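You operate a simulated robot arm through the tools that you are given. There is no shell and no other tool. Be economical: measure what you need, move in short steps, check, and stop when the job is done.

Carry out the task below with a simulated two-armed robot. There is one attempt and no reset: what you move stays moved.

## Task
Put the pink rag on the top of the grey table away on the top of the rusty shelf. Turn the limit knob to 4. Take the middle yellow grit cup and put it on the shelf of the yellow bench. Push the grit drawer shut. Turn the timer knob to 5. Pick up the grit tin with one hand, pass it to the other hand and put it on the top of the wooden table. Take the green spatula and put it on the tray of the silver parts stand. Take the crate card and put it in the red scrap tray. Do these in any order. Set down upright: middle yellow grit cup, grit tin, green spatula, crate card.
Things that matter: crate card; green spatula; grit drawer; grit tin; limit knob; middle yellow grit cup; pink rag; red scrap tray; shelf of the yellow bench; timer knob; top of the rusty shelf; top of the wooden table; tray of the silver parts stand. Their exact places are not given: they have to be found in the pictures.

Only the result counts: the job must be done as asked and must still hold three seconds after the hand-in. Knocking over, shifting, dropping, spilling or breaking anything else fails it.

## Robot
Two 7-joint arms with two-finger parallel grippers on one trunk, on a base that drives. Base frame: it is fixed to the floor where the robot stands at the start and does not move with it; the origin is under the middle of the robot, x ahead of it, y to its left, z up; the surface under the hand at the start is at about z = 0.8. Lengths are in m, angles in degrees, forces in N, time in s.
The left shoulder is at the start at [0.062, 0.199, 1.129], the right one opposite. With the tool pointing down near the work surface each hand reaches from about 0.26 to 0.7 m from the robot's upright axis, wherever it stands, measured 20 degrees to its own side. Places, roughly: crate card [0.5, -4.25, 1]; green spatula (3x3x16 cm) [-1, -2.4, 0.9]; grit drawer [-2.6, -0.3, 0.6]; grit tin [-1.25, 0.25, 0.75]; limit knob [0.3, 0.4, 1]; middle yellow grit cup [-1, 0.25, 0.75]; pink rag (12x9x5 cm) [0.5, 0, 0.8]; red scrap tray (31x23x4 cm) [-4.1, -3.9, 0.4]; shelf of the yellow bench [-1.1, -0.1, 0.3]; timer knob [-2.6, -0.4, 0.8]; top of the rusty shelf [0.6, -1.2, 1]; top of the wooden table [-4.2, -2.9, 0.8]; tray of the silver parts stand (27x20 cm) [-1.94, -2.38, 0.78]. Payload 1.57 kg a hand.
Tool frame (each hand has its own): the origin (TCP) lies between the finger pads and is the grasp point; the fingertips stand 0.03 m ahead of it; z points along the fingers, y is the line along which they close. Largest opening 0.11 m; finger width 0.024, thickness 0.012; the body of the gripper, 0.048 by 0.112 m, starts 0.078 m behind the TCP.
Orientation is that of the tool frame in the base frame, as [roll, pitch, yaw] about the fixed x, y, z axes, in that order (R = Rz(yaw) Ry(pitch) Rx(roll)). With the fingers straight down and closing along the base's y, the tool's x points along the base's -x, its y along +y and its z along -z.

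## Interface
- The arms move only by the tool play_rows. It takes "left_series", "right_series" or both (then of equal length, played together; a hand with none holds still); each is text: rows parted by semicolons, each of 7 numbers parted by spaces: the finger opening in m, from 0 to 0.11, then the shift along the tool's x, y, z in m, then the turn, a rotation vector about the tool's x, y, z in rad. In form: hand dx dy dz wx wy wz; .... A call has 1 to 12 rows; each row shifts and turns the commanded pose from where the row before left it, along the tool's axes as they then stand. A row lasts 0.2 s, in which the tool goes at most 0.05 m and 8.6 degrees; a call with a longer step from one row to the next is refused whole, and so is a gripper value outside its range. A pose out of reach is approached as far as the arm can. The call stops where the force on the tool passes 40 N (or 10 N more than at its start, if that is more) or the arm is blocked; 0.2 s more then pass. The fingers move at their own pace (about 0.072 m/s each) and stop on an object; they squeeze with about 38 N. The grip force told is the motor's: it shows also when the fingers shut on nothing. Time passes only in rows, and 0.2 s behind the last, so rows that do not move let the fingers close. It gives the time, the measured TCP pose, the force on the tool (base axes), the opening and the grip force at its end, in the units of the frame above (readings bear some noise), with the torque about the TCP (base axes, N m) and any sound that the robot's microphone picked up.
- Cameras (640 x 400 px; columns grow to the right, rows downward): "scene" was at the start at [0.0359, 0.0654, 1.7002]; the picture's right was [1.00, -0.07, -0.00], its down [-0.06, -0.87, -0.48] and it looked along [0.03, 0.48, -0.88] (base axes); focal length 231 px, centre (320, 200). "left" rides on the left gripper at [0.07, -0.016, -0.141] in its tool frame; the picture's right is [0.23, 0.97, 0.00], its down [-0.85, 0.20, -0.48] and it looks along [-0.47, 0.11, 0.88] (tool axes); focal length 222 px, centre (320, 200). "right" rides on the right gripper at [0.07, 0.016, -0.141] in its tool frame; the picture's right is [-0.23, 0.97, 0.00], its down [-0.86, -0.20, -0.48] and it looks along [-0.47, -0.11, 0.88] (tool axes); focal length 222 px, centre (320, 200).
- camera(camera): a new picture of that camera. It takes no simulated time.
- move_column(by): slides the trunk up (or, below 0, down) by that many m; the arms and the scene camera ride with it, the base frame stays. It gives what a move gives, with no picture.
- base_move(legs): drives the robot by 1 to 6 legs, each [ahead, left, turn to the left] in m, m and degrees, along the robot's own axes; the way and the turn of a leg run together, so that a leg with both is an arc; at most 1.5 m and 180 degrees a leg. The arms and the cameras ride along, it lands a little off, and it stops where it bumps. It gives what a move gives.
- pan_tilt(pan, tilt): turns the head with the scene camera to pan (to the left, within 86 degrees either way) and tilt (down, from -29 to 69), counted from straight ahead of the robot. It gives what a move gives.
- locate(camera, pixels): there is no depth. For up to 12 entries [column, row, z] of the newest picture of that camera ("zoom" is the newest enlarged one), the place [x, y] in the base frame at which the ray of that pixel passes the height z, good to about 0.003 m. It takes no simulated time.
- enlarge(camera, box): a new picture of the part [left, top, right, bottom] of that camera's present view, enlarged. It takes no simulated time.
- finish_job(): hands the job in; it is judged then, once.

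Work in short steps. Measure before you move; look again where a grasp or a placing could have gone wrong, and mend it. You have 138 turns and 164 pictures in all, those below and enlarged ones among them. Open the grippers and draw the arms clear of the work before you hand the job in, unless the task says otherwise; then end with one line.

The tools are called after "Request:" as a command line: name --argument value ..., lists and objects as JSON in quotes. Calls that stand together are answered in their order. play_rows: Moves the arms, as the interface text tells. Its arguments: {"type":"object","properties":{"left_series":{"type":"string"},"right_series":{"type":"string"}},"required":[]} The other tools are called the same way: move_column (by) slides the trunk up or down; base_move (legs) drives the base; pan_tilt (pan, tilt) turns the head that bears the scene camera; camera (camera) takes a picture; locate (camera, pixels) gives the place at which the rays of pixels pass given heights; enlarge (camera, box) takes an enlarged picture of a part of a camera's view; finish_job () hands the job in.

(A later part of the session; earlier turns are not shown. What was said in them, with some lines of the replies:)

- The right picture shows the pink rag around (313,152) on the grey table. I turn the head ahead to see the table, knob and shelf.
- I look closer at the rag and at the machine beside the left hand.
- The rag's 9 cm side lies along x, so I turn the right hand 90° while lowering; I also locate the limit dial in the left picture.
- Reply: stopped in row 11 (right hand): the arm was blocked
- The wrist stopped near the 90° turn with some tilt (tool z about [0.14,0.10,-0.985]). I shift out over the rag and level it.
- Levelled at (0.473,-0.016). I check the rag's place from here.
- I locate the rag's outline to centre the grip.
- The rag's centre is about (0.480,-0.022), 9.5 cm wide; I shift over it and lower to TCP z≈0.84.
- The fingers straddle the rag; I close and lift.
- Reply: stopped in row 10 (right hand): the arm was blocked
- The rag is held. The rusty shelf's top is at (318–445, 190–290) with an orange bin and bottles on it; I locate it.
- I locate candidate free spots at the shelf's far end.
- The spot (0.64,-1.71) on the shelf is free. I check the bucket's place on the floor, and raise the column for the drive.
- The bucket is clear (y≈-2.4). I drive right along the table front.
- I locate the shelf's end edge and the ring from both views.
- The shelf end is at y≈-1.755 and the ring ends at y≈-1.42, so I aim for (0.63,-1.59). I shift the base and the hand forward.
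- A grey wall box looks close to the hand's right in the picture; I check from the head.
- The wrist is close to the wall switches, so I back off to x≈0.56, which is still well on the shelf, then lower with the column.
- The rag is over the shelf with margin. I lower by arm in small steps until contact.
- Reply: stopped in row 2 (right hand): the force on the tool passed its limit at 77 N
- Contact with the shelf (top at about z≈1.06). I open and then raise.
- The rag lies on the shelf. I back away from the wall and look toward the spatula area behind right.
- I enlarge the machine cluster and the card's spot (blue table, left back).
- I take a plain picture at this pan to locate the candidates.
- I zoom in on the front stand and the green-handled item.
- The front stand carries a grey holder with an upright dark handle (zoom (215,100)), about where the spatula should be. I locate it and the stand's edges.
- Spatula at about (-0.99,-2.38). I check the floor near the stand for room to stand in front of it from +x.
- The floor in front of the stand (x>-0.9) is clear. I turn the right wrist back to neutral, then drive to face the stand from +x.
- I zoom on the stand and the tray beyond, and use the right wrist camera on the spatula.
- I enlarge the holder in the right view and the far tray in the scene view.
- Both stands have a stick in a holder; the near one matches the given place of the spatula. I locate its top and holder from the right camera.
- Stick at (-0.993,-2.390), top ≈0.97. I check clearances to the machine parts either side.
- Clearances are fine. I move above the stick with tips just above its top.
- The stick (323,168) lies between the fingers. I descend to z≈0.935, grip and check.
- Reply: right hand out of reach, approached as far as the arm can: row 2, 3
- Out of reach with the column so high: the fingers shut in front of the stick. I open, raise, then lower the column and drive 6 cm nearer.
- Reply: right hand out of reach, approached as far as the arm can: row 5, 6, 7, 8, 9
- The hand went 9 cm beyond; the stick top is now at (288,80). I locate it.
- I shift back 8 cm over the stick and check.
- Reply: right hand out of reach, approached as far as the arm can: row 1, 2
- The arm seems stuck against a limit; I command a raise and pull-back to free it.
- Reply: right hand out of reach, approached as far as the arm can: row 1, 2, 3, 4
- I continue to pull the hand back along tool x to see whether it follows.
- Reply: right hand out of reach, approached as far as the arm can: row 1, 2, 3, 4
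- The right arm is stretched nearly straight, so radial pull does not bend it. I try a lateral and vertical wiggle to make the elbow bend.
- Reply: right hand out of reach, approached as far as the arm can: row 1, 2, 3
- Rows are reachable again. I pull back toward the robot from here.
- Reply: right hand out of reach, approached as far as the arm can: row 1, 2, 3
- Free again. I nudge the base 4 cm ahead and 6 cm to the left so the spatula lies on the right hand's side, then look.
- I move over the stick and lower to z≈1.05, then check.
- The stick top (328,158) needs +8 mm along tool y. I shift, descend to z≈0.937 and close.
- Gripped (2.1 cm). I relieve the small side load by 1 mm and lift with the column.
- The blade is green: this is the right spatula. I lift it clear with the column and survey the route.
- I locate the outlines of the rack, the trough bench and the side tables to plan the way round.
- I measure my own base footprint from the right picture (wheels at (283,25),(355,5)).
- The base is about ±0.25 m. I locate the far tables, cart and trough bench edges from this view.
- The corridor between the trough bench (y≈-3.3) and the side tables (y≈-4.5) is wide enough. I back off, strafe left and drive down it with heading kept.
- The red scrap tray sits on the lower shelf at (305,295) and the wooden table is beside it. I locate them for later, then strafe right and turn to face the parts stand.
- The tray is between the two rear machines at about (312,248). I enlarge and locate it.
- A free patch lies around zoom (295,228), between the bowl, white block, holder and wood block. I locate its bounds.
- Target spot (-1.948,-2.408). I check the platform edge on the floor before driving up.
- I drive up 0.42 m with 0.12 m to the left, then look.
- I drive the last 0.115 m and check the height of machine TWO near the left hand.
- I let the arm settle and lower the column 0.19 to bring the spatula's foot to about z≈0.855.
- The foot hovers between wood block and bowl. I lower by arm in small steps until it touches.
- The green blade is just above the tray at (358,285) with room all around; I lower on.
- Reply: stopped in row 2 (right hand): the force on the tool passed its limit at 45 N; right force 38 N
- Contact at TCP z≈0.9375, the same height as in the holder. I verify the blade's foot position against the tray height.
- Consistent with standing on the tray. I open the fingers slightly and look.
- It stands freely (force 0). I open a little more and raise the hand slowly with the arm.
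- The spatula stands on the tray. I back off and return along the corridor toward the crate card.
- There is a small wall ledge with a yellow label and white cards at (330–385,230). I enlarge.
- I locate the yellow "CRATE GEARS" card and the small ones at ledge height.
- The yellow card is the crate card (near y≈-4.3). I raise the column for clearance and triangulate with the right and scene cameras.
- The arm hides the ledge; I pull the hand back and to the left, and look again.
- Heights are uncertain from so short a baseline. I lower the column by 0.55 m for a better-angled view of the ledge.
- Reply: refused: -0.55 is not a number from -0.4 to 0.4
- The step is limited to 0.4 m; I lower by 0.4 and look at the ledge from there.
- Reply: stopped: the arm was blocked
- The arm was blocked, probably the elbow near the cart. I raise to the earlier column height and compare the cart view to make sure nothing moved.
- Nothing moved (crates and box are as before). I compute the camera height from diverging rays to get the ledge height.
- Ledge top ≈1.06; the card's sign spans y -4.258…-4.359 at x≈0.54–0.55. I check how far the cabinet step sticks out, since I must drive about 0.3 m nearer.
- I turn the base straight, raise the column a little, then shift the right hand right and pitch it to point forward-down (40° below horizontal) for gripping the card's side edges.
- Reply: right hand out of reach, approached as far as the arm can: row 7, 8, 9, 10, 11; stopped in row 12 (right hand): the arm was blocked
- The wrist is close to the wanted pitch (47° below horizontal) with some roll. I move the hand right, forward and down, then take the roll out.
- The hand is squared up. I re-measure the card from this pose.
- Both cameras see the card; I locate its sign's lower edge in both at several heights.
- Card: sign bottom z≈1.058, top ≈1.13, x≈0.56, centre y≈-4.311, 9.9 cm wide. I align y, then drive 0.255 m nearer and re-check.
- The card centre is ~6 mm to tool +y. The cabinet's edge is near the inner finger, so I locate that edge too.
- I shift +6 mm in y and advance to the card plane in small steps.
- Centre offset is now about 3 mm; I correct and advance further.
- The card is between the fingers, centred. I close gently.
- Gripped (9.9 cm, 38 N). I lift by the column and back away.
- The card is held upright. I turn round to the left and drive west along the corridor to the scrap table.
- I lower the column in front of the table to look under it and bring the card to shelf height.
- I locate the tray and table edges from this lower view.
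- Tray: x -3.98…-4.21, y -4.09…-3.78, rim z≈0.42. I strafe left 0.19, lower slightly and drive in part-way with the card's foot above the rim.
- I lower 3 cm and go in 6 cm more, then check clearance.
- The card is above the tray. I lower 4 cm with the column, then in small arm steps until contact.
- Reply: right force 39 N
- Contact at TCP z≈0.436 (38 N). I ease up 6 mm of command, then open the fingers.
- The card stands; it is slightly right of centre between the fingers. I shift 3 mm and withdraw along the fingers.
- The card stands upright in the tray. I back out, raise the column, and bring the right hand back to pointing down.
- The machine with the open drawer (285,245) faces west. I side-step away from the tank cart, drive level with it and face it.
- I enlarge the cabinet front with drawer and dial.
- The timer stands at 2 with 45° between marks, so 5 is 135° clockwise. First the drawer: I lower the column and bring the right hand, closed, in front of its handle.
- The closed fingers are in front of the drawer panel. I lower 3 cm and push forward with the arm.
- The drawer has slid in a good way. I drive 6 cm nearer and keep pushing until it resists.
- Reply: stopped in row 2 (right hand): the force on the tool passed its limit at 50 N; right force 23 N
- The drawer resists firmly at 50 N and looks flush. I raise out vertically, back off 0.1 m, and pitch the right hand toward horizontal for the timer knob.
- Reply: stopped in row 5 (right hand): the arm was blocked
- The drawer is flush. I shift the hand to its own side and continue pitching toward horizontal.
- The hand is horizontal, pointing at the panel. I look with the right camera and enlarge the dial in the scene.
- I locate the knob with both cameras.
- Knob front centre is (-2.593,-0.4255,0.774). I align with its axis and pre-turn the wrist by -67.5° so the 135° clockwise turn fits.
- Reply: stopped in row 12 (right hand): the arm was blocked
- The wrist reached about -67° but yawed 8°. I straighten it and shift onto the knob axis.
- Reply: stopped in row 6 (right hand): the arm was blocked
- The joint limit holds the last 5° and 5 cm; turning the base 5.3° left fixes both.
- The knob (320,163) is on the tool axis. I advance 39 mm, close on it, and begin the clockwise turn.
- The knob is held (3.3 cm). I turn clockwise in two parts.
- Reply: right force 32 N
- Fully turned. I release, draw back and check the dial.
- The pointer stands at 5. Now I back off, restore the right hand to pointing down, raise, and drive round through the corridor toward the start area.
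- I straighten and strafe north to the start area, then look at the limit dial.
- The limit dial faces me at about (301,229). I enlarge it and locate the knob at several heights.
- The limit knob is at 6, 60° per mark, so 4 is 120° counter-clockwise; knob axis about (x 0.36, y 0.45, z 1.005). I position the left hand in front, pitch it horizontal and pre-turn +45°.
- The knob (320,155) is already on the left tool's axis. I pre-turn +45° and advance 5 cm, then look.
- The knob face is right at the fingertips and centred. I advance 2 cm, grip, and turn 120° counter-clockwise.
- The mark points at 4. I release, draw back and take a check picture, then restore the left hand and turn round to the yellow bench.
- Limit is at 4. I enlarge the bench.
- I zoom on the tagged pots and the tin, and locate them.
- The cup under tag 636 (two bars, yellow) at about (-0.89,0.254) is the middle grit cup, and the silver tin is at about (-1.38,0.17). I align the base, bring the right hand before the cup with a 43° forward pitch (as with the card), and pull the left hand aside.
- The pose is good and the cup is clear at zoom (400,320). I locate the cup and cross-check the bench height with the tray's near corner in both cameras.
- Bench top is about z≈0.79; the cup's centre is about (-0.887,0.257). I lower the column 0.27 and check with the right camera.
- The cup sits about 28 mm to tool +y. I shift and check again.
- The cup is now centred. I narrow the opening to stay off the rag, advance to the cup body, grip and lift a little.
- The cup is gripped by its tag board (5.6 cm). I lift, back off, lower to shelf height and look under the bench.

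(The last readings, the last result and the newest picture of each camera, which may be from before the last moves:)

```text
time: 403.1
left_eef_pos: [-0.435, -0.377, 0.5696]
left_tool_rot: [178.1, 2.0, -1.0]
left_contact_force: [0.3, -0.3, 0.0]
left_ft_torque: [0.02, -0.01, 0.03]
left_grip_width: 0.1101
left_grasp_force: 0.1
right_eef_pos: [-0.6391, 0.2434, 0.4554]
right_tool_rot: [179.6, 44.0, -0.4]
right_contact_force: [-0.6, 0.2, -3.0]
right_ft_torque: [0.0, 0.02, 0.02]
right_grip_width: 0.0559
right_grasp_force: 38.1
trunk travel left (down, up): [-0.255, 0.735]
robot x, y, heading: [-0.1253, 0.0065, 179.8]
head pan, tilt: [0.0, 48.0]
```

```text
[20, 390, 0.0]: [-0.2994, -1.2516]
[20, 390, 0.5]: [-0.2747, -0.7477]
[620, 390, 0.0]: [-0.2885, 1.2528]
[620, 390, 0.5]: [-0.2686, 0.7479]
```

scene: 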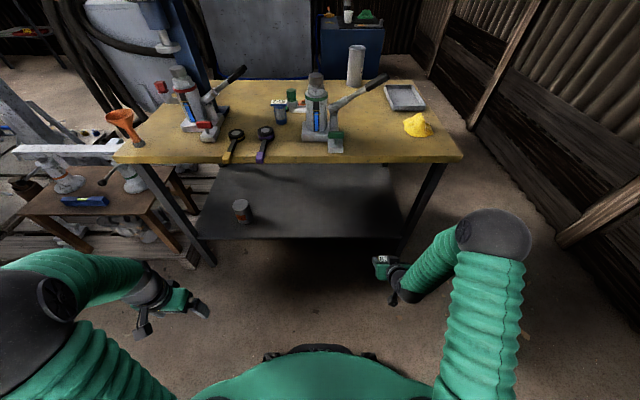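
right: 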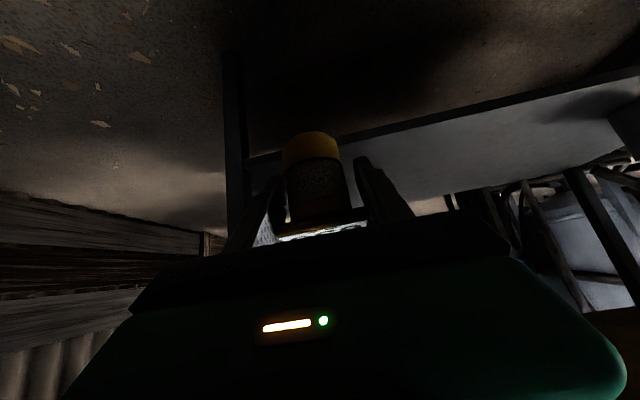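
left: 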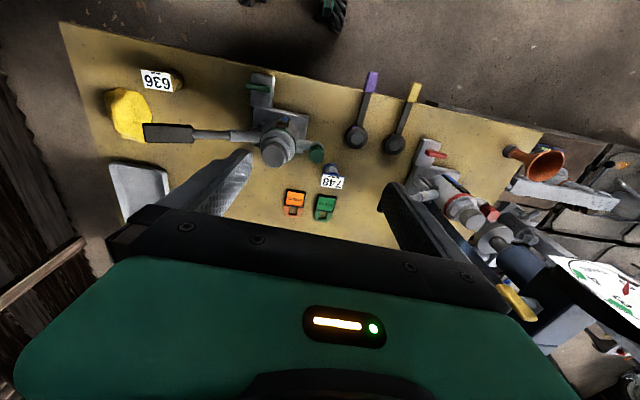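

The shelf is free at y≈0.24 (front edge about x≈-0.85). I drive in so the cup is over it and look.

Request:
base_move --legs '[[0.27, 0, 0]]'

Request:
camera --camera "scene"

Request:
camera --camera "right"

Request:
locate --camera "right" --pixels '[[330, 100, 0.3], [330, 100, 0.35]]'

```text
time: 405.0
left_eef_pos: [-0.7021, -0.3759, 0.5697]
left_tool_rot: [178.2, 1.9, -0.9]
left_contact_force: [-0.4, 0.5, -0.3]
left_ft_torque: [0.0, 0.02, 0.02]
left_grip_width: 0.1101
left_grasp_force: 0.1
right_eef_pos: [-0.9075, 0.2423, 0.454]
right_tool_rot: [179.6, 44.0, -0.2]
right_contact_force: [-0.9, 0.9, -3.5]
right_ft_torque: [0.04, 0.04, -0.03]
right_grip_width: 0.0555
right_grasp_force: 37.3
trunk travel left (down, up): [-0.255, 0.735]
robot x, y, heading: [-0.3932, -0.0026, 179.9]
head pan, tilt: [0.0, 48.0]
```

```text
26 pictures are left
```

scene: 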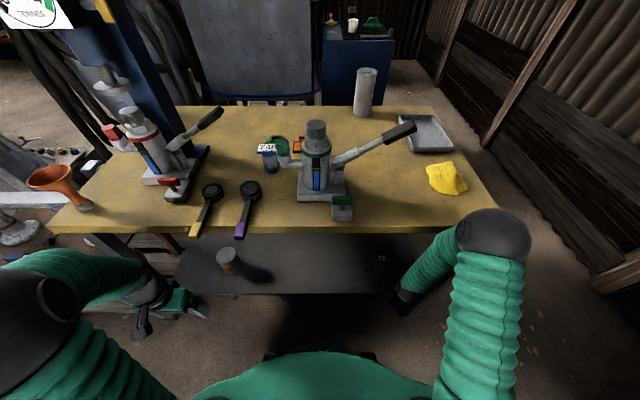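

```text
25 pictures are left
```

right: 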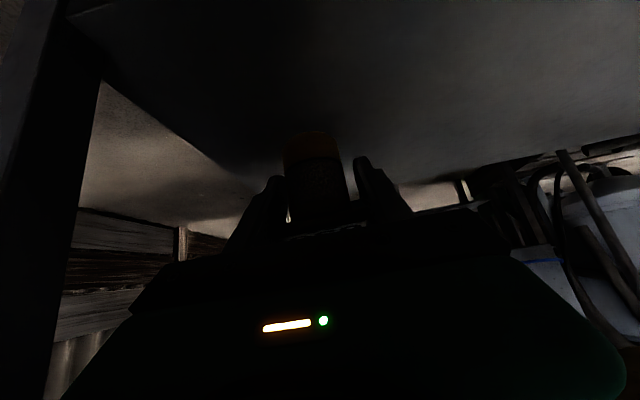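

```text
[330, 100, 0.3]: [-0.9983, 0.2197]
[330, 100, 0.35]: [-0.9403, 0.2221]
```

The cup is over the shelf. I lower 5 cm by column then in 7 mm arm steps until contact.

Request:
move_column --by -0.05

Request:
play_rows --right_series "0.02 0.0049 0 0.005 0 0 0;0.02 0.0049 0 0.005 0 0 0;0.02 0.0049 0 0.005 0 0 0;0.02 0.0049 0 0.005 0 0 0;0.02 0.0049 0 0.005 0 0 0;0.02 0.0049 0 0.005 0 0 0;0.02 0.0049 0 0.005 0 0 0;0.02 0.0049 0 0.005 0 0 0;0.02 0.0049 0 0.005 0 0 0;0.02 0.0049 0 0.005 0 0 0;0.02 0.0049 0 0.005 0 0 0;0.02 0.0049 0 0.005 0 0 0"

Request:
camera --camera "right"

```text
time: 405.9
left_eef_pos: [-0.7015, -0.3762, 0.5212]
left_tool_rot: [178.1, 2.0, -0.8]
left_contact_force: [-0.1, -0.2, -0.4]
left_ft_torque: [0.03, -0.02, 0.02]
left_grip_width: 0.1099
left_grasp_force: 0.1
right_eef_pos: [-0.9077, 0.2426, 0.4042]
right_tool_rot: [179.7, 44.1, -0.2]
right_contact_force: [-0.8, -0.4, -3.0]
right_ft_torque: [-0.03, 0.0, -0.02]
right_grip_width: 0.0556
right_grasp_force: 37.3
trunk travel left (down, up): [-0.205, 0.785]
robot x, y, heading: [-0.3934, 0.0037, 179.9]
head pan, tilt: [0.0, 48.0]
```

```text
time: 408.5
left_eef_pos: [-0.6992, -0.3773, 0.5206]
left_tool_rot: [178.3, 2.1, -0.9]
left_contact_force: [-0.7, -0.1, -0.3]
left_ft_torque: [0.02, 0.03, 0.03]
left_grip_width: 0.1102
left_grasp_force: 0.1
right_eef_pos: [-0.9085, 0.2433, 0.3294]
right_tool_rot: [-180.0, 45.0, 0.0]
right_contact_force: [8.3, -0.8, 24.8]
right_ft_torque: [-0.01, -0.34, 0.08]
right_grip_width: 0.0557
right_grasp_force: 38.2
trunk travel left (down, up): [-0.205, 0.785]
robot x, y, heading: [-0.3955, 0.001, 179.8]
head pan, tilt: [0.0, 48.0]
stopped in row 12 (right hand): the force on the tool passed its limit at 54 N (the readings are from after the stop); the commanded pose is now the measured one
```

```text
24 pictures are left
```

right: 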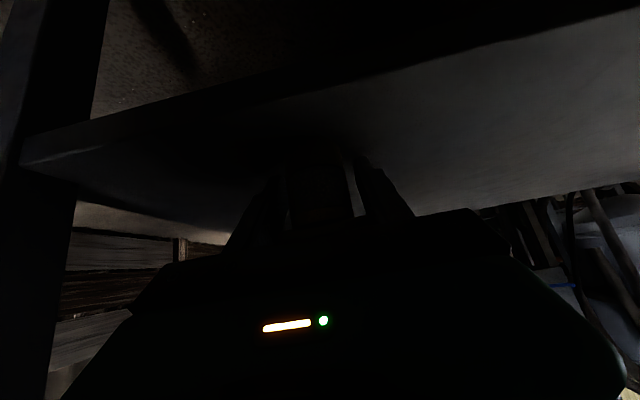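

Contact at the shelf. I release, withdraw along the fingers, back out and raise; before that I locate the tin in the last scene picture.

Request:
locate --camera "scene" --pixels '[[363, 115, 0.79], [363, 115, 0.77], [363, 115, 0.81], [366, 70, 0.94], [355, 95, 0.86], [375, 95, 0.86], [414, 127, 0.93], [330, 232, 0.79]]'

Request:
play_rows --right_series "0.06 0 0 0 0 0 0;0.07 0 0 0 0 0 0;0.08 0 0 0 0 0 0;0.08 0 0 0 0 0 0;0.08 0 0 -0.01 0 0 0;0.08 0 0 -0.02 0 0 0;0.08 0 0 -0.03 0 0 0;0.08 0 0 -0.03 0 0 0;0.08 0 0 0 0 0 0"

Request:
camera --camera "right"

Request:
base_move --legs '[[-0.25, 0, 0]]'

Request:
move_column --by 0.4

Request:
camera --camera "scene"

Request:
move_column --by 0.22

Request:
enlarge --camera "scene" --box '[290, 110, 410, 200]'

```text
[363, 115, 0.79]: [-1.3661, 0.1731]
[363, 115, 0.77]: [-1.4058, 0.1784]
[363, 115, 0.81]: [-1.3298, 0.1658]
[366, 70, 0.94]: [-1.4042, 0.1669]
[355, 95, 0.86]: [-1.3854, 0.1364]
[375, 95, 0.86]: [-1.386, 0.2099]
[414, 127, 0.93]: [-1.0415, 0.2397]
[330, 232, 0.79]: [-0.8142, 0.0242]
```

```text
time: 410.5
left_eef_pos: [-0.7008, -0.3775, 0.5186]
left_tool_rot: [178.1, 2.0, -0.7]
left_contact_force: [0.0, -0.1, 0.7]
left_ft_torque: [0.03, 0.03, -0.02]
left_grip_width: 0.1097
left_grasp_force: 0.0
right_eef_pos: [-0.8451, 0.243, 0.3903]
right_tool_rot: [179.8, 44.6, -0.1]
right_contact_force: [0.5, 0.4, 0.2]
right_ft_torque: [-0.04, 0.02, 0.01]
right_grip_width: 0.0799
right_grasp_force: 0.0
trunk travel left (down, up): [-0.205, 0.785]
robot x, y, heading: [-0.3934, 0.0039, 179.5]
head pan, tilt: [0.0, 48.0]
```

```text
23 pictures are left
```

right: 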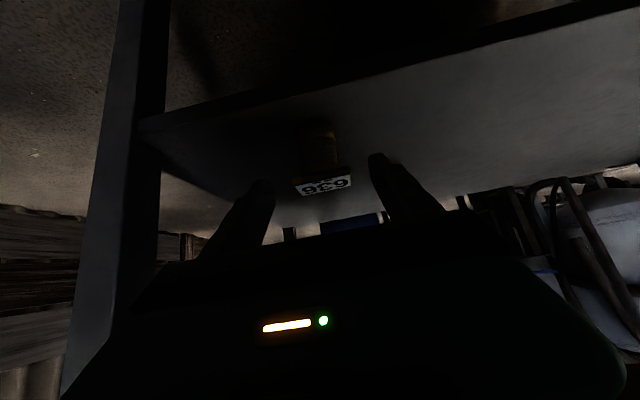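

```text
time: 412.3
left_eef_pos: [-0.45, -0.378, 0.5202]
left_tool_rot: [178.1, 2.0, -0.5]
left_contact_force: [-1.1, 0.0, -0.1]
left_ft_torque: [-0.01, 0.01, 0.06]
left_grip_width: 0.1101
left_grasp_force: 0.1
right_eef_pos: [-0.5972, 0.2404, 0.3897]
right_tool_rot: [179.8, 44.8, 0.1]
right_contact_force: [-0.2, 0.2, 0.0]
right_ft_torque: [-0.02, -0.03, -0.01]
right_grip_width: 0.0802
right_grasp_force: 0.0
trunk travel left (down, up): [-0.205, 0.785]
robot x, y, heading: [-0.1425, 0.0, -179.7]
head pan, tilt: [0.0, 48.0]
```

```text
time: 416.2
left_eef_pos: [-0.4508, -0.3769, 0.9215]
left_tool_rot: [178.0, 2.0, -0.7]
left_contact_force: [-0.1, 0.6, 1.1]
left_ft_torque: [-0.01, -0.03, -0.01]
left_grip_width: 0.11
left_grasp_force: 0.0
right_eef_pos: [-0.5976, 0.2403, 0.7912]
right_tool_rot: [179.9, 44.8, 0.1]
right_contact_force: [-0.8, 0.1, 0.2]
right_ft_torque: [-0.01, -0.01, -0.01]
right_grip_width: 0.0801
right_grasp_force: 0.0
trunk travel left (down, up): [-0.605, 0.385]
robot x, y, heading: [-0.1456, 0.0018, -180.0]
head pan, tilt: [0.0, 48.0]
```

```text
22 pictures are left
```

scene: 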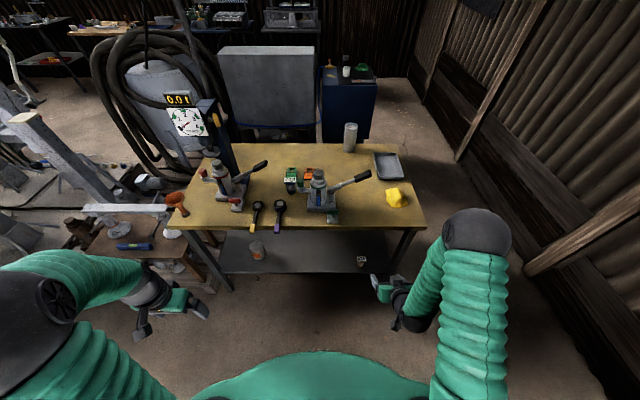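

```text
time: 418.5
left_eef_pos: [-0.4496, -0.3775, 1.1395]
left_tool_rot: [178.1, 2.0, -0.6]
left_contact_force: [-0.6, -0.5, 0.1]
left_ft_torque: [-0.01, -0.03, -0.02]
left_grip_width: 0.1099
left_grasp_force: 0.1
right_eef_pos: [-0.5991, 0.2412, 1.0106]
right_tool_rot: [179.8, 44.8, 0.1]
right_contact_force: [0.4, 0.3, 0.1]
right_ft_torque: [0.01, -0.02, -0.02]
right_grip_width: 0.0802
right_grasp_force: 0.0
trunk travel left (down, up): [-0.825, 0.165]
robot x, y, heading: [-0.145, 0.0042, -180.0]
head pan, tilt: [0.0, 48.0]
```

```text
4.44 times, centred on (350, 155) of scene
```

zoom: 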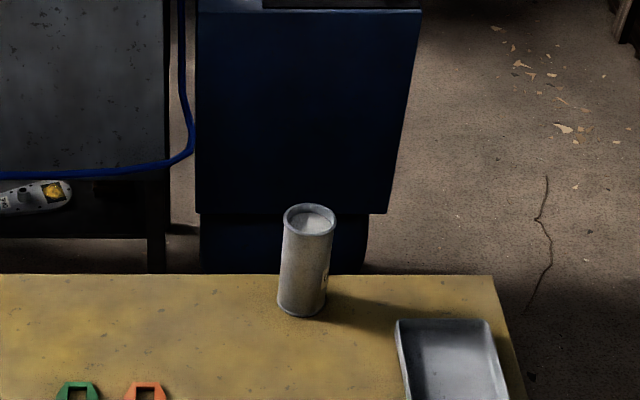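

The cup stands on the shelf. Next the tin at about (-1.36,0.17), open at the top, so it must stay upright. I drive up to the bench, extend the pitched right hand over the jack handle to just short of the tin, and look.

Request:
base_move --legs '[[0.3, 0.035, 0], [0.125, 0, 0]]'

Request:
play_rows --right_series "0.11 -0.0307 0.0063 0.0297 0 0 0;0.11 -0.0307 0.0063 0.0297 0 0 0;0.11 -0.0307 0.0063 0.0297 0 0 0;0.11 -0.0307 0.0063 0.0297 0 0 0;0.11 -0.0307 0.0063 0.0297 0 0 0;0.11 -0.0307 0.0063 0.0297 0 0 0;0.11 0 0 0 0 0 0" --left_series "0.11 0.017 0 -0.017 0 0 0;0.11 0.017 0 -0.017 0 0 0;0.11 0.017 0 -0.017 0 0 0;0.11 0.017 0 -0.017 0 0 0;0.11 0.017 0 -0.017 0 0 0;0.11 0.017 0 -0.017 0 0 0;0.11 0 0 0 0 0 0"

Request:
camera --camera "right"

Request:
camera --camera "scene"

```text
time: 421.4
left_eef_pos: [-0.8642, -0.416, 1.1419]
left_tool_rot: [178.1, 2.2, -0.4]
left_contact_force: [0.5, 0.2, -1.3]
left_ft_torque: [-0.02, 0.01, -0.02]
left_grip_width: 0.11
left_grasp_force: 0.1
right_eef_pos: [-1.0135, 0.2036, 1.0104]
right_tool_rot: [179.8, 44.9, 0.1]
right_contact_force: [0.0, 0.2, -0.5]
right_ft_torque: [0.02, -0.03, 0.02]
right_grip_width: 0.08
right_grasp_force: 0.1
trunk travel left (down, up): [-0.825, 0.165]
robot x, y, heading: [-0.5594, -0.033, -179.7]
head pan, tilt: [0.0, 48.0]
```

```text
time: 423.0
left_eef_pos: [-0.761, -0.4135, 1.2392]
left_tool_rot: [178.2, 2.0, -0.5]
left_contact_force: [-1.4, 0.9, -0.1]
left_ft_torque: [0.02, -0.02, 0.03]
left_grip_width: 0.1102
left_grasp_force: 0.1
right_eef_pos: [-1.2718, 0.1625, 1.0128]
right_tool_rot: [179.8, 44.7, 0.4]
right_contact_force: [-0.6, 0.0, 0.0]
right_ft_torque: [-0.04, 0.02, -0.02]
right_grip_width: 0.1103
right_grasp_force: 0.0
trunk travel left (down, up): [-0.825, 0.165]
robot x, y, heading: [-0.5627, -0.0309, -179.8]
head pan, tilt: [0.0, 48.0]
```

```text
20 pictures are left
```

right: 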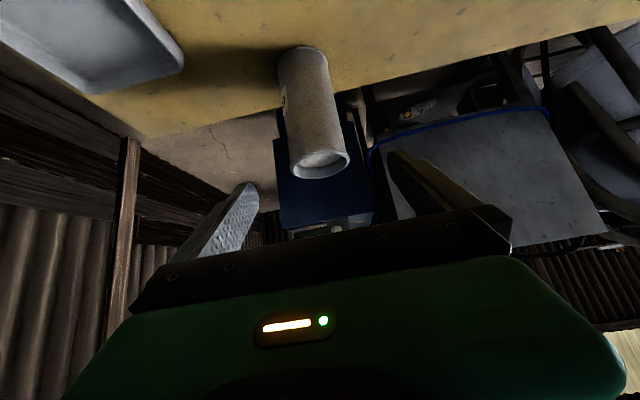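

```text
19 pictures are left
```

scene: 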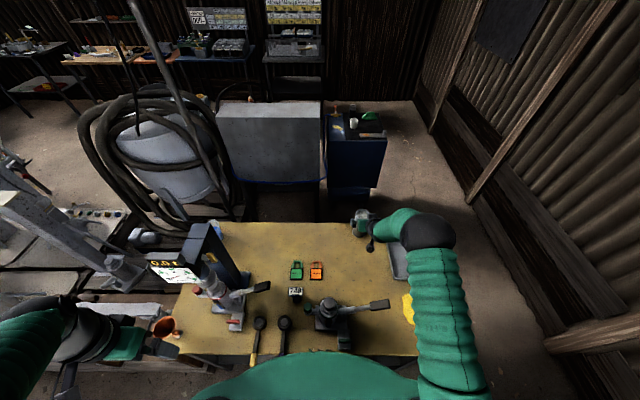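

Tin centre ≈ (-1.355,0.167), rim ≈0.945. I lower the column to TCP 0.875, advance 7 cm with open fingers, and close on the tin.

Request:
move_column --by -0.138

Request:
play_rows --right_series "0.11 0 0 0 0 0 0;0.11 -0.0126 -0.001 0.0125 0 0 0;0.11 -0.0126 -0.001 0.0125 0 0 0;0.11 -0.0126 -0.001 0.0125 0 0 0;0.11 -0.0126 -0.001 0.0125 0 0 0;0.11 0 0 0 0 0 0;0.05 0 0 0 0 0 0;0.04 0 0 0 0 0 0;0.03 0 0 0 0 0 0;0.03 0 0 0 0 0 0"

Request:
camera --camera "right"

```text
time: 424.6
left_eef_pos: [-0.7613, -0.4125, 1.1001]
left_tool_rot: [178.1, 2.0, -0.3]
left_contact_force: [-0.3, -0.5, 0.3]
left_ft_torque: [-0.03, 0.03, 0.03]
left_grip_width: 0.1098
left_grasp_force: 0.0
right_eef_pos: [-1.2706, 0.163, 0.8764]
right_tool_rot: [179.8, 44.8, 0.4]
right_contact_force: [0.0, 0.7, 0.5]
right_ft_torque: [0.02, 0.03, -0.02]
right_grip_width: 0.11
right_grasp_force: 0.1
trunk travel left (down, up): [-0.687, 0.303]
robot x, y, heading: [-0.5647, -0.0344, -179.8]
head pan, tilt: [0.0, 48.0]
```

```text
time: 426.8
left_eef_pos: [-0.7616, -0.4122, 1.0996]
left_tool_rot: [178.2, 2.0, -0.4]
left_contact_force: [-0.8, 0.8, -0.1]
left_ft_torque: [0.02, 0.03, 0.0]
left_grip_width: 0.1102
left_grasp_force: 0.1
right_eef_pos: [-1.3416, 0.1661, 0.876]
right_tool_rot: [179.9, 44.8, 0.3]
right_contact_force: [1.2, -0.2, 2.4]
right_ft_torque: [0.23, -0.15, 0.01]
right_grip_width: 0.07
right_grasp_force: 38.2
trunk travel left (down, up): [-0.687, 0.303]
robot x, y, heading: [-0.5632, -0.0313, -179.8]
head pan, tilt: [0.0, 48.0]
```

```text
18 pictures are left
```

right: 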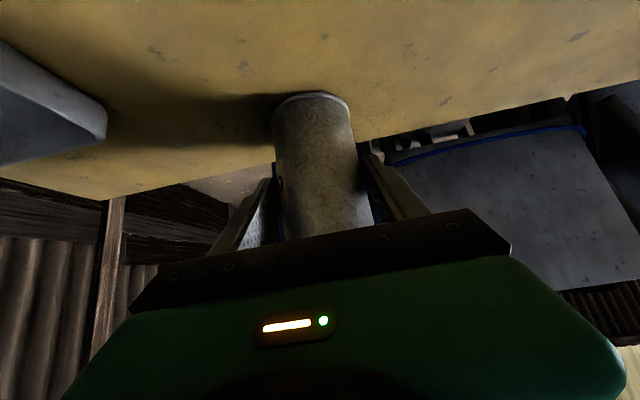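

Gripped at 7 cm. I lift with the column, back away from the bench and bring the tin nearer to the middle in front of me.

Request:
move_column --by 0.28

Request:
base_move --legs '[[-0.5, 0, 0]]'

Request:
play_rows --right_series "0.03 0.0285 0.0167 -0.0281 0 0 0;0.03 0.0285 0.0167 -0.0281 0 0 0;0.03 0.0285 0.0167 -0.0281 0 0 0;0.03 0.0285 0.0167 -0.0281 0 0 0;0.03 0.0285 0.0167 -0.0281 0 0 0;0.03 0.0285 0.0167 -0.0281 0 0 0;0.03 0 0 0 0 0 0"

Request:
play_rows --left_series "0.11 -0.034 -0.03 0 0 0 0;0.11 -0.034 -0.03 0 0 0 0;0.11 -0.034 -0.03 0 0 0 0;0.11 -0.034 -0.03 0 0 0 0;0.11 -0.034 -0.03 0 0 0 0;0.11 -0.034 -0.03 0 0 0 0;0.11 -0.034 -0.03 0 0 0 0;0.11 -0.034 -0.03 0 0 0 0;0.11 0 0 0 0 0 0"

Request:
camera --camera "scene"

Request:
camera --camera "left"

```text
time: 429.7
left_eef_pos: [-0.7622, -0.4143, 1.3799]
left_tool_rot: [178.1, 2.0, -0.4]
left_contact_force: [0.3, 0.0, 0.2]
left_ft_torque: [0.03, 0.05, -0.01]
left_grip_width: 0.1099
left_grasp_force: 0.0
right_eef_pos: [-1.3423, 0.1663, 1.1557]
right_tool_rot: [179.8, 44.7, 0.3]
right_contact_force: [0.0, 0.7, -7.6]
right_ft_torque: [0.0, -0.12, -0.01]
right_grip_width: 0.0657
right_grasp_force: 38.1
trunk travel left (down, up): [-0.967, 0.023]
robot x, y, heading: [-0.5651, -0.0354, -179.7]
head pan, tilt: [0.0, 48.0]
```

```text
time: 432.6
left_eef_pos: [-0.2731, -0.4101, 1.379]
left_tool_rot: [178.1, 1.8, -0.4]
left_contact_force: [-0.4, -0.7, 0.1]
left_ft_torque: [-0.01, 0.0, -0.01]
left_grip_width: 0.11
left_grasp_force: 0.1
right_eef_pos: [-0.8518, 0.1689, 1.1522]
right_tool_rot: [179.8, 44.5, 0.3]
right_contact_force: [0.9, 0.4, -7.3]
right_ft_torque: [0.01, -0.16, 0.01]
right_grip_width: 0.0658
right_grasp_force: 38.5
trunk travel left (down, up): [-0.967, 0.023]
robot x, y, heading: [-0.0711, -0.0297, -179.4]
head pan, tilt: [0.0, 48.0]
```

```text
time: 434.2
left_eef_pos: [-0.2672, -0.412, 1.3802]
left_tool_rot: [178.2, 2.0, -0.4]
left_contact_force: [-0.7, -0.7, 0.1]
left_ft_torque: [-0.01, -0.05, 0.0]
left_grip_width: 0.1098
left_grasp_force: 0.0
right_eef_pos: [-0.608, 0.0713, 1.1551]
right_tool_rot: [179.8, 44.7, 0.3]
right_contact_force: [0.6, -1.1, -6.6]
right_ft_torque: [-0.03, -0.14, 0.01]
right_grip_width: 0.0657
right_grasp_force: 38.3
trunk travel left (down, up): [-0.967, 0.023]
robot x, y, heading: [-0.066, -0.032, -179.8]
head pan, tilt: [0.0, 48.0]
```

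```text
time: 436.2
left_eef_pos: [-0.5381, -0.1661, 1.3825]
left_tool_rot: [178.2, 2.0, -0.4]
left_contact_force: [0.4, 0.7, 0.7]
left_ft_torque: [0.0, 0.0, -0.01]
left_grip_width: 0.1101
left_grasp_force: 0.1
right_eef_pos: [-0.6077, 0.0731, 1.1543]
right_tool_rot: [179.7, 44.8, 0.2]
right_contact_force: [0.9, -0.8, -7.1]
right_ft_torque: [0.02, -0.16, 0.04]
right_grip_width: 0.0654
right_grasp_force: 38.6
trunk travel left (down, up): [-0.967, 0.023]
robot x, y, heading: [-0.0683, -0.0338, -179.7]
head pan, tilt: [0.0, 48.0]
```

```text
17 pictures are left
```

scene: 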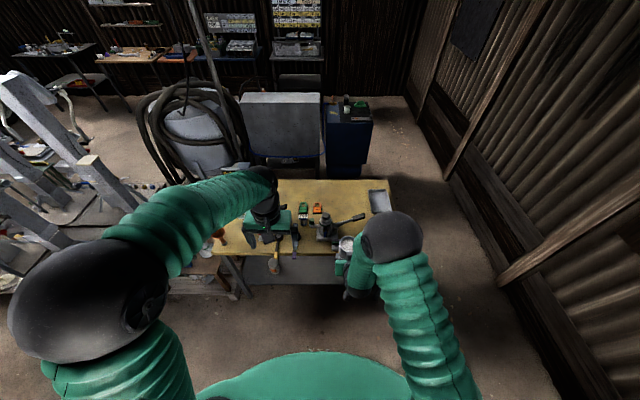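

```text
16 pictures are left
```

left: 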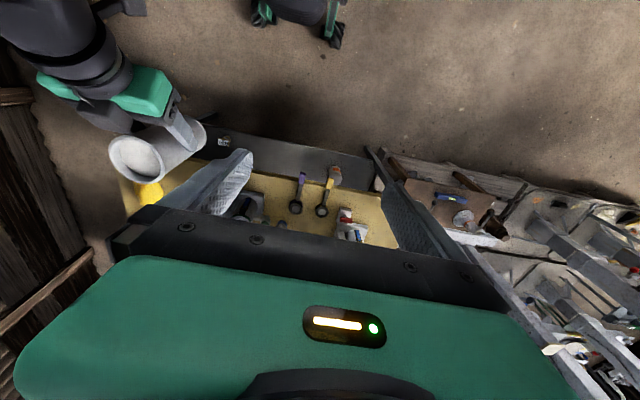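

The right hand holds the tin upright (rim ≈ z 1.226, axis ≈ (-0.621,0.073)). I bring the left hand above it, yawed 30° so its camera clears the right arm, and check.

Request:
play_rows --left_series "0.11 -0.0138 -0.0398 0 0 0 0;0.11 -0.0138 -0.0398 0 0 0 0;0.11 -0.0138 -0.0398 0 0 0 0;0.11 -0.0138 -0.0398 0 0 0 0;0.11 -0.0138 -0.0398 0 0 0 0;0.11 -0.0138 -0.0398 0 0 0 0;0.11 0 0 0 0 0 0.131;0.11 0 0 0 0 0 0.131;0.11 0 0 0 0 0 0.131;0.11 0 0 0 0 0 0.131;0.11 0 0 0 0 0 0"

Request:
camera --camera "left"

Request:
camera --camera "scene"

Request:
locate --camera "left" --pixels '[[320, 150, 1.226], [300, 130, 1.226], [340, 130, 1.226]]'

```text
time: 438.6
left_eef_pos: [-0.6183, 0.0729, 1.3769]
left_tool_rot: [177.4, 0.9, -30.5]
left_contact_force: [0.9, -0.1, -0.1]
left_ft_torque: [0.02, -0.02, -0.03]
left_grip_width: 0.11
left_grasp_force: 0.1
right_eef_pos: [-0.6081, 0.0747, 1.1545]
right_tool_rot: [179.7, 44.7, 0.3]
right_contact_force: [0.0, 0.8, -6.4]
right_ft_torque: [0.0, -0.16, -0.01]
right_grip_width: 0.0655
right_grasp_force: 37.7
trunk travel left (down, up): [-0.967, 0.023]
robot x, y, heading: [-0.0695, -0.0304, -179.5]
head pan, tilt: [0.0, 48.0]
```

```text
15 pictures are left
```

left: 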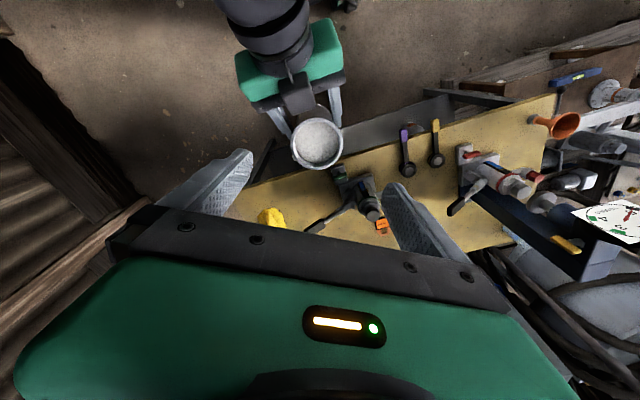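

```text
14 pictures are left
```

scene: 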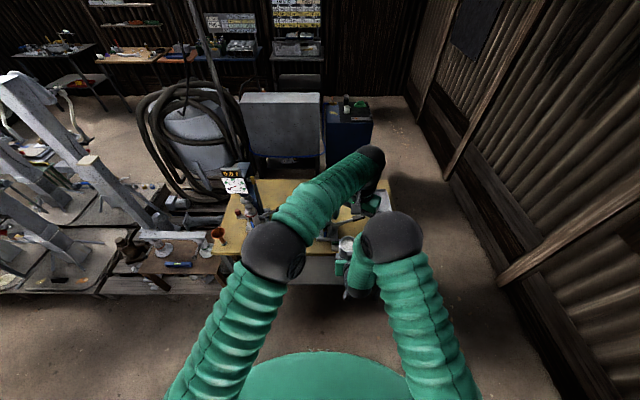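

```text
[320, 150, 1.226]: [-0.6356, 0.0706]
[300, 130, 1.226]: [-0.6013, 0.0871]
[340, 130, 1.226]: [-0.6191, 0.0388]
```

The rim is centred (317,143). I descend over it and close the left hand, still holding with the right.

Request:
play_rows --left_series "0.11 -0.0052 0.003 0.02 0 0 0;0.11 0 0 0.036 0 0 0;0.11 0 0 0.036 0 0 0;0.11 0 0 0.036 0 0 0;0.11 0 0 0.03 0 0 0;0.11 0 0 0 0 0 0;0.05 0 0 0 0 0 0;0.04 0 0 0 0 0 0;0.03 0 0 0 0 0 0;0.03 0 0 0 0 0 0"

Request:
camera --camera "left"

```text
time: 440.8
left_eef_pos: [-0.6274, 0.069, 1.2194]
left_tool_rot: [177.7, 0.9, -30.6]
left_contact_force: [8.1, 27.5, 5.4]
left_ft_torque: [1.16, -0.41, -0.17]
left_grip_width: 0.0709
left_grasp_force: 38.3
right_eef_pos: [-0.6098, 0.0702, 1.1567]
right_tool_rot: [179.5, 44.9, 0.5]
right_contact_force: [-8.3, -27.4, -12.9]
right_ft_torque: [0.53, -0.35, 0.66]
right_grip_width: 0.0654
right_grasp_force: 38.7
trunk travel left (down, up): [-0.967, 0.023]
robot x, y, heading: [-0.0702, -0.0288, -179.5]
head pan, tilt: [0.0, 48.0]
```

```text
13 pictures are left
```

left: 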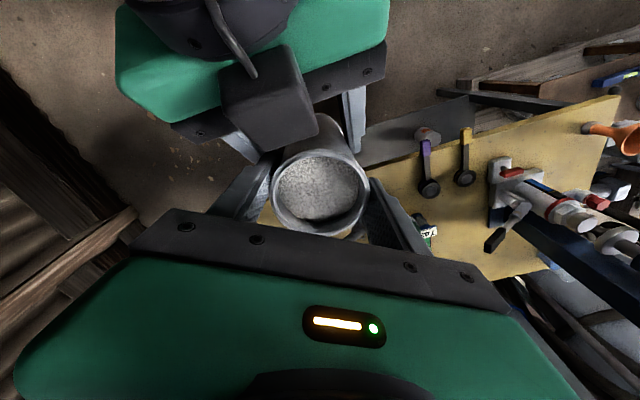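

The left hand holds the tin. I release the right hand, draw it back, pull the tin in closer, and drive around toward the wooden table.

Request:
play_rows --right_series "0.08 0 0 0 0 0 0;0.1 0 0 0 0 0 0;0.11 0 0 0 0 0 0;0.11 0 0 0 0 0 0;0.11 0.0142 0 -0.0141 0 0 0;0.11 0.0213 0 -0.0211 0 0 0;0.11 0.0213 0 -0.0211 0 0 0;0.11 0.0213 -0.02 -0.0211 0 0 0;0.11 0.0213 -0.02 -0.0211 0 0 0"

Request:
camera --camera "left"

Request:
play_rows --left_series "0.03 0.025 0.004 0 0 0 0;0.03 0.025 0.004 0 0 0 0;0.03 0.025 0.004 0 0 0 0;0.03 0.025 0.004 0 0 0 0;0.03 0 0 0 0 0 0"

Request:
base_move --legs '[[-0.07, 0, -0.4], [0, 1.3, 0], [0, 1.3, 0], [0, 1.3, 0]]'

```text
time: 442.8
left_eef_pos: [-0.6294, 0.0665, 1.2186]
left_tool_rot: [177.3, 0.7, -30.4]
left_contact_force: [-0.6, 0.0, -0.1]
left_ft_torque: [0.02, -0.02, -0.03]
left_grip_width: 0.0694
left_grasp_force: 37.3
right_eef_pos: [-0.4836, 0.1108, 1.1393]
right_tool_rot: [179.6, 44.8, 0.1]
right_contact_force: [-0.8, 0.4, 0.0]
right_ft_torque: [-0.03, 0.02, 0.0]
right_grip_width: 0.1102
right_grasp_force: 0.0
right hand out of reach, approached as far as the arm can: row 9
trunk travel left (down, up): [-0.967, 0.023]
robot x, y, heading: [-0.0622, -0.0268, -179.8]
head pan, tilt: [0.0, 48.0]
```

```text
12 pictures are left
```

left: 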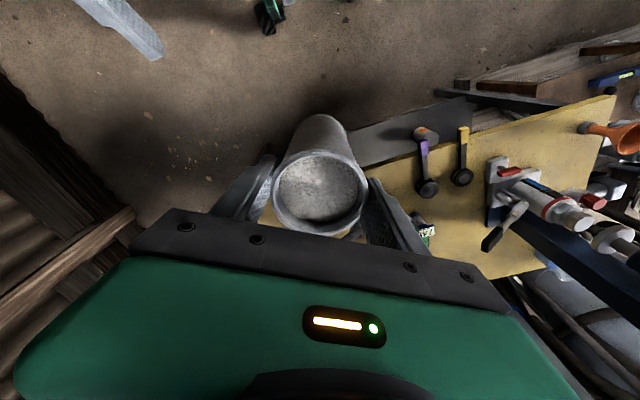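

```text
time: 444.0
left_eef_pos: [-0.5523, 0.001, 1.2177]
left_tool_rot: [177.3, 0.8, -30.4]
left_contact_force: [-0.2, -0.7, 0.1]
left_ft_torque: [-0.01, -0.01, 0.0]
left_grip_width: 0.0697
left_grasp_force: 37.8
right_eef_pos: [-0.483, 0.1101, 1.1391]
right_tool_rot: [179.8, 44.8, 0.2]
right_contact_force: [-0.1, -1.0, 0.5]
right_ft_torque: [0.0, 0.01, 0.02]
right_grip_width: 0.11
right_grasp_force: 0.0
trunk travel left (down, up): [-0.967, 0.023]
robot x, y, heading: [-0.0709, -0.0286, -179.7]
head pan, tilt: [0.0, 48.0]
```

```text
time: 463.3
left_eef_pos: [-0.5498, -3.8594, 1.2161]
left_tool_rot: [177.3, 0.7, -32.0]
left_contact_force: [0.0, -0.2, -7.4]
left_ft_torque: [0.01, -0.06, 0.07]
left_grip_width: 0.0654
left_grasp_force: 37.6
right_eef_pos: [-0.4776, -3.7516, 1.141]
right_tool_rot: [179.7, 44.8, -1.4]
right_contact_force: [0.4, 1.1, 0.3]
right_ft_torque: [-0.03, 0.01, 0.02]
right_grip_width: 0.1099
right_grasp_force: 0.0
trunk travel left (down, up): [-0.967, 0.023]
robot x, y, heading: [-0.0703, -3.9063, 178.7]
head pan, tilt: [0.0, 48.0]
```

The tin hangs safely in the left hand (7.4 N). I drive west and line up in front of the wooden table.

Request:
base_move --legs '[[1.45, 0, 1.3], [1.5, 0, 0], [0, -0.86, 0]]'

Request:
camera --camera "scene"

Request:
enlarge --camera "scene" --box '[200, 130, 440, 280]'

```text
time: 481.7
left_eef_pos: [-3.5175, -3.0268, 1.2186]
left_tool_rot: [177.3, 0.9, -30.5]
left_contact_force: [0.2, -0.2, -7.1]
left_ft_torque: [0.01, -0.08, -0.01]
left_grip_width: 0.0654
left_grasp_force: 38.3
right_eef_pos: [-3.4458, -2.9201, 1.1404]
right_tool_rot: [179.9, 45.0, 0.3]
right_contact_force: [0.5, 0.5, -0.2]
right_ft_torque: [0.01, -0.02, 0.0]
right_grip_width: 0.11
right_grasp_force: 0.1
trunk travel left (down, up): [-0.967, 0.023]
robot x, y, heading: [-3.0291, -3.0571, -179.7]
head pan, tilt: [0.0, 48.0]
```

```text
11 pictures are left
```

scene: 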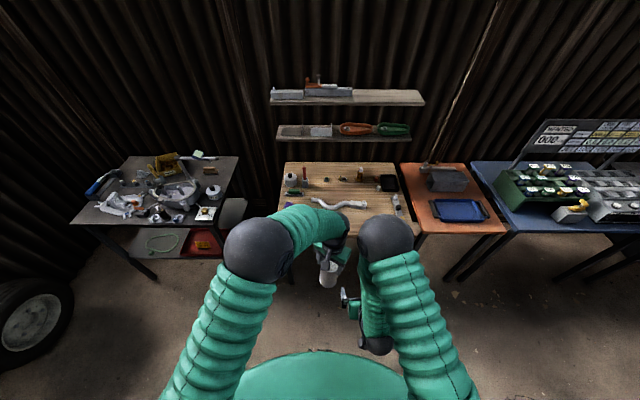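

```text
2.67 times, centred on (320, 205) of scene
```

zoom: 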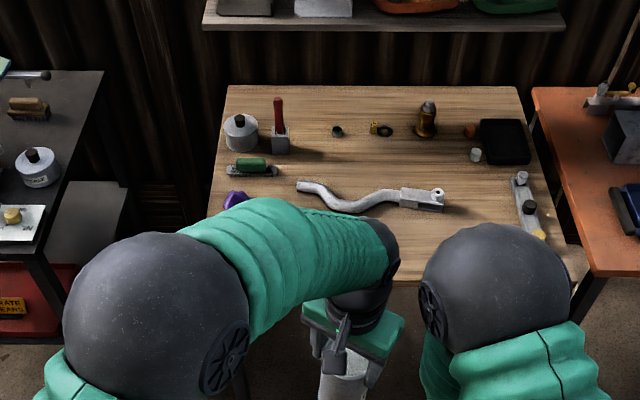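

The front strip of the wooden table before the bent rod is free. I locate it, lower the column a little and drive closer.

Request:
locate --camera "zoom" --pixels '[[340, 212, 0.8], [390, 208, 0.8], [430, 214, 0.8], [420, 281, 0.8], [340, 212, 0.83], [240, 205, 0.8], [570, 275, 0.8]]'

Request:
move_column --by -0.12

Request:
base_move --legs '[[0.25, 0, -0.3]]'

Request:
camera --camera "left"

```text
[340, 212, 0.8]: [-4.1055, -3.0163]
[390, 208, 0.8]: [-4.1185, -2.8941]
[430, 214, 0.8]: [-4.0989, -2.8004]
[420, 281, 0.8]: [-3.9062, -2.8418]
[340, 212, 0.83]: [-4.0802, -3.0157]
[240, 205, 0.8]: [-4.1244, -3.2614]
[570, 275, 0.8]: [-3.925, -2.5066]
```

```text
time: 483.2
left_eef_pos: [-3.5144, -3.0239, 1.099]
left_tool_rot: [177.2, 1.1, -30.5]
left_contact_force: [1.4, -0.6, -6.9]
left_ft_torque: [0.01, -0.07, 0.0]
left_grip_width: 0.0656
left_grasp_force: 38.0
right_eef_pos: [-3.4442, -2.9159, 1.0211]
right_tool_rot: [179.7, 45.1, 0.3]
right_contact_force: [0.1, -0.8, 0.5]
right_ft_torque: [-0.02, 0.01, 0.05]
right_grip_width: 0.1098
right_grasp_force: 0.0
trunk travel left (down, up): [-0.847, 0.143]
robot x, y, heading: [-3.0346, -3.0597, -179.8]
head pan, tilt: [0.0, 48.0]
```

```text
time: 485.0
left_eef_pos: [-3.758, -3.0242, 1.0998]
left_tool_rot: [177.1, 1.1, -30.7]
left_contact_force: [-0.3, 0.2, -6.8]
left_ft_torque: [-0.01, -0.07, -0.01]
left_grip_width: 0.0653
left_grasp_force: 38.1
right_eef_pos: [-3.6876, -2.917, 1.0226]
right_tool_rot: [179.7, 45.1, 0.1]
right_contact_force: [0.1, 0.2, -0.6]
right_ft_torque: [-0.01, 0.01, -0.01]
right_grip_width: 0.1102
right_grasp_force: 0.0
trunk travel left (down, up): [-0.847, 0.143]
robot x, y, heading: [-3.2854, -3.0574, -179.9]
head pan, tilt: [0.0, 48.0]
```

```text
9 pictures are left
```

left: 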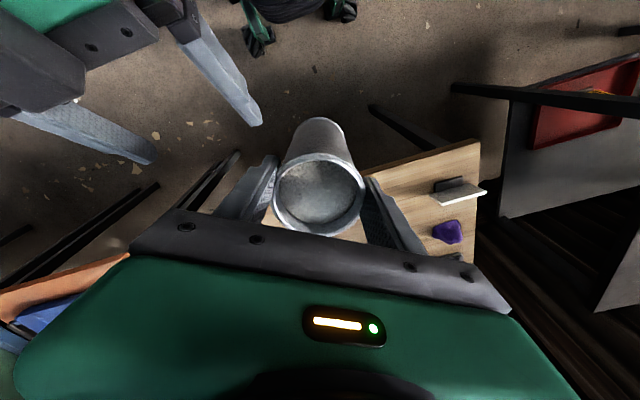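

Free spot confirmed: tin centre goes to x≈-4.0 (rod at -4.09, edge at -3.915). I drive in and lower by arm until contact.

Request:
base_move --legs '[[0.242, 0, 0]]'

Request:
play_rows --left_series "0.03 0 0 0 0 0 0;0.03 0 0 0.035 0 0 0;0.03 0 0 0.035 0 0 0;0.03 0 0 0.035 0 0 0;0.03 0 0 0.03 0 0 0;0.03 0 0 0.006 0 0 0;0.03 0 0 0.006 0 0 0;0.03 0 0 0.006 0 0 0;0.03 0 0 0.005 0 0 0;0.03 0 0 0.005 0 0 0;0.03 0 0 0.005 0 0 0;0.03 0 0 0 0 0 0"

Request:
camera --camera "left"

Request:
enlarge --camera "scene" --box '[220, 130, 420, 300]'

```text
time: 486.8
left_eef_pos: [-3.9953, -3.0235, 1.1001]
left_tool_rot: [177.2, 1.2, -30.8]
left_contact_force: [-0.7, 0.6, -7.7]
left_ft_torque: [0.02, -0.08, 0.0]
left_grip_width: 0.0656
left_grasp_force: 38.0
right_eef_pos: [-3.925, -2.9156, 1.0227]
right_tool_rot: [179.7, 45.2, 0.0]
right_contact_force: [0.9, 0.8, -0.8]
right_ft_torque: [0.01, 0.02, 0.02]
right_grip_width: 0.1099
right_grasp_force: 0.0
trunk travel left (down, up): [-0.847, 0.143]
robot x, y, heading: [-3.5167, -3.0597, -180.1]
head pan, tilt: [0.0, 48.0]
```

```text
time: 488.8
left_eef_pos: [-4.0036, -3.0293, 0.9481]
left_tool_rot: [177.1, 1.5, -30.8]
left_contact_force: [11.3, -6.3, 32.3]
left_ft_torque: [0.23, -1.92, -0.37]
left_grip_width: 0.0655
left_grasp_force: 38.1
right_eef_pos: [-3.9254, -2.9178, 1.0235]
right_tool_rot: [179.8, 45.2, 0.0]
right_contact_force: [0.0, 0.0, -0.4]
right_ft_torque: [-0.01, 0.0, -0.01]
right_grip_width: 0.1099
right_grasp_force: 0.1
trunk travel left (down, up): [-0.847, 0.143]
robot x, y, heading: [-3.5239, -3.0601, -180.1]
head pan, tilt: [0.0, 48.0]
stopped in row 10 (left hand): the force on the tool passed its limit at 55 N (the readings are from after the stop); the commanded pose is now the measured one
```

```text
8 pictures are left
```

left: 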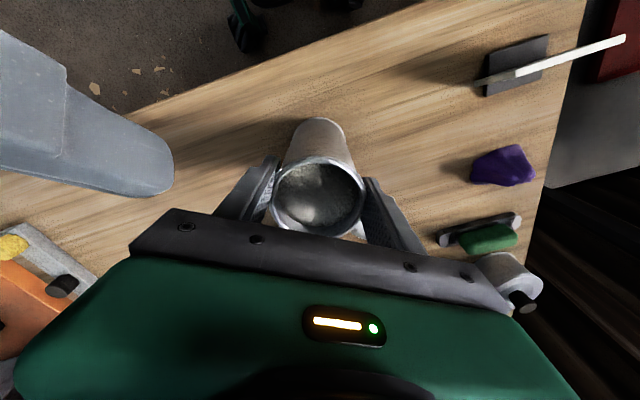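

```text
2.35 times, centred on (320, 215) of scene
```

zoom: 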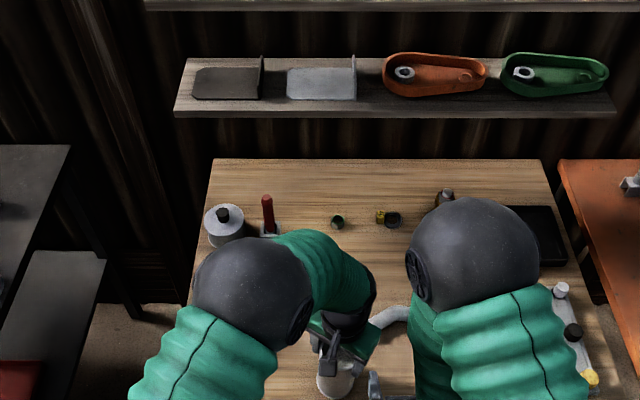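

Contact with the table. I ease up slightly, open the left hand, and raise it clear.

Request:
play_rows --left_series "0.03 0 0 -0.002 0 0 0;0.075 0 0 0 0 0 0;0.085 0 0 0 0 0 0;0.095 0 0 0 0 0 0;0.1 0 0 0 0 0 0;0.1 0 0 -0.015 0 0 0;0.1 0 0 -0.025 0 0 0;0.1 0 0 -0.03 0 0 0;0.1 0 0 -0.035 0 0 0;0.1 0 0 -0.035 0 0 0;0.1 0 0 0 0 0 0"

Request:
camera --camera "left"

```text
time: 491.2
left_eef_pos: [-4.0, -3.0215, 1.0873]
left_tool_rot: [177.0, 1.4, -30.8]
left_contact_force: [-0.2, 0.5, -0.5]
left_ft_torque: [0.02, -0.01, 0.02]
left_grip_width: 0.0996
left_grasp_force: 0.1
right_eef_pos: [-3.9275, -2.9154, 1.022]
right_tool_rot: [179.7, 45.0, 0.0]
right_contact_force: [0.5, -0.6, -0.9]
right_ft_torque: [0.02, -0.01, 0.02]
right_grip_width: 0.1099
right_grasp_force: 0.0
trunk travel left (down, up): [-0.847, 0.143]
robot x, y, heading: [-3.5218, -3.0568, -180.1]
head pan, tilt: [0.0, 48.0]
```

```text
6 pictures are left
```

left: 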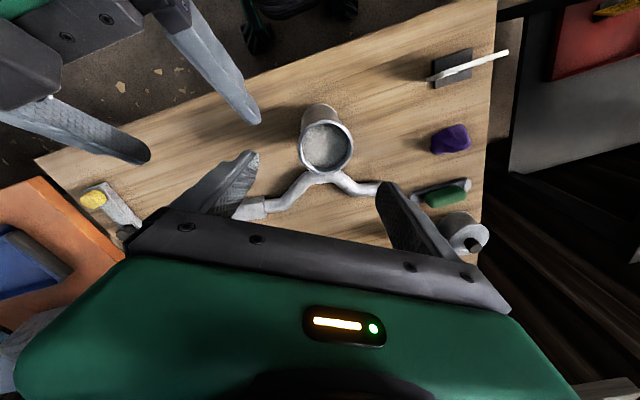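

The tin stands upright on the wooden table. I raise the column and back away.

Request:
move_column --by 0.1

Request:
base_move --legs '[[-0.4, 0, 0]]'

Request:
camera --camera "scene"

```text
time: 492.5
left_eef_pos: [-3.9996, -3.0211, 1.187]
left_tool_rot: [177.1, 1.4, -30.7]
left_contact_force: [0.1, 0.3, -0.3]
left_ft_torque: [-0.03, -0.01, -0.02]
left_grip_width: 0.1001
left_grasp_force: 0.1
right_eef_pos: [-3.9274, -2.916, 1.1199]
right_tool_rot: [179.8, 45.1, 0.0]
right_contact_force: [-0.2, 0.5, -0.3]
right_ft_torque: [0.0, 0.02, -0.02]
right_grip_width: 0.1101
right_grasp_force: 0.0
trunk travel left (down, up): [-0.947, 0.043]
robot x, y, heading: [-3.5213, -3.0559, -179.8]
head pan, tilt: [0.0, 48.0]
```

```text
time: 494.9
left_eef_pos: [-3.6157, -3.0193, 1.1871]
left_tool_rot: [177.2, 1.4, -31.1]
left_contact_force: [-0.2, 0.0, 1.1]
left_ft_torque: [-0.02, -0.01, 0.01]
left_grip_width: 0.1001
left_grasp_force: 0.0
right_eef_pos: [-3.541, -2.9145, 1.1202]
right_tool_rot: [179.7, 44.9, -0.4]
right_contact_force: [0.9, 0.0, -0.3]
right_ft_torque: [0.01, 0.0, 0.03]
right_grip_width: 0.1099
right_grasp_force: 0.0
trunk travel left (down, up): [-0.947, 0.043]
robot x, y, heading: [-3.133, -3.0607, 179.7]
head pan, tilt: [0.0, 48.0]
```

```text
5 pictures are left
5 turns are left
```

scene: 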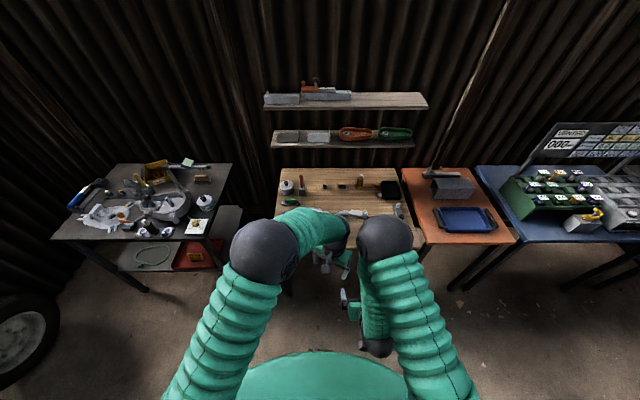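

All eight jobs are done, both grippers are open and the arms are clear of the work, so I hand in.

Request:
finish_job

```text
The job is handed in.
```

I did all eight tasks and handed the job in; my last pictures showed each item in place and the four upright ones standing.
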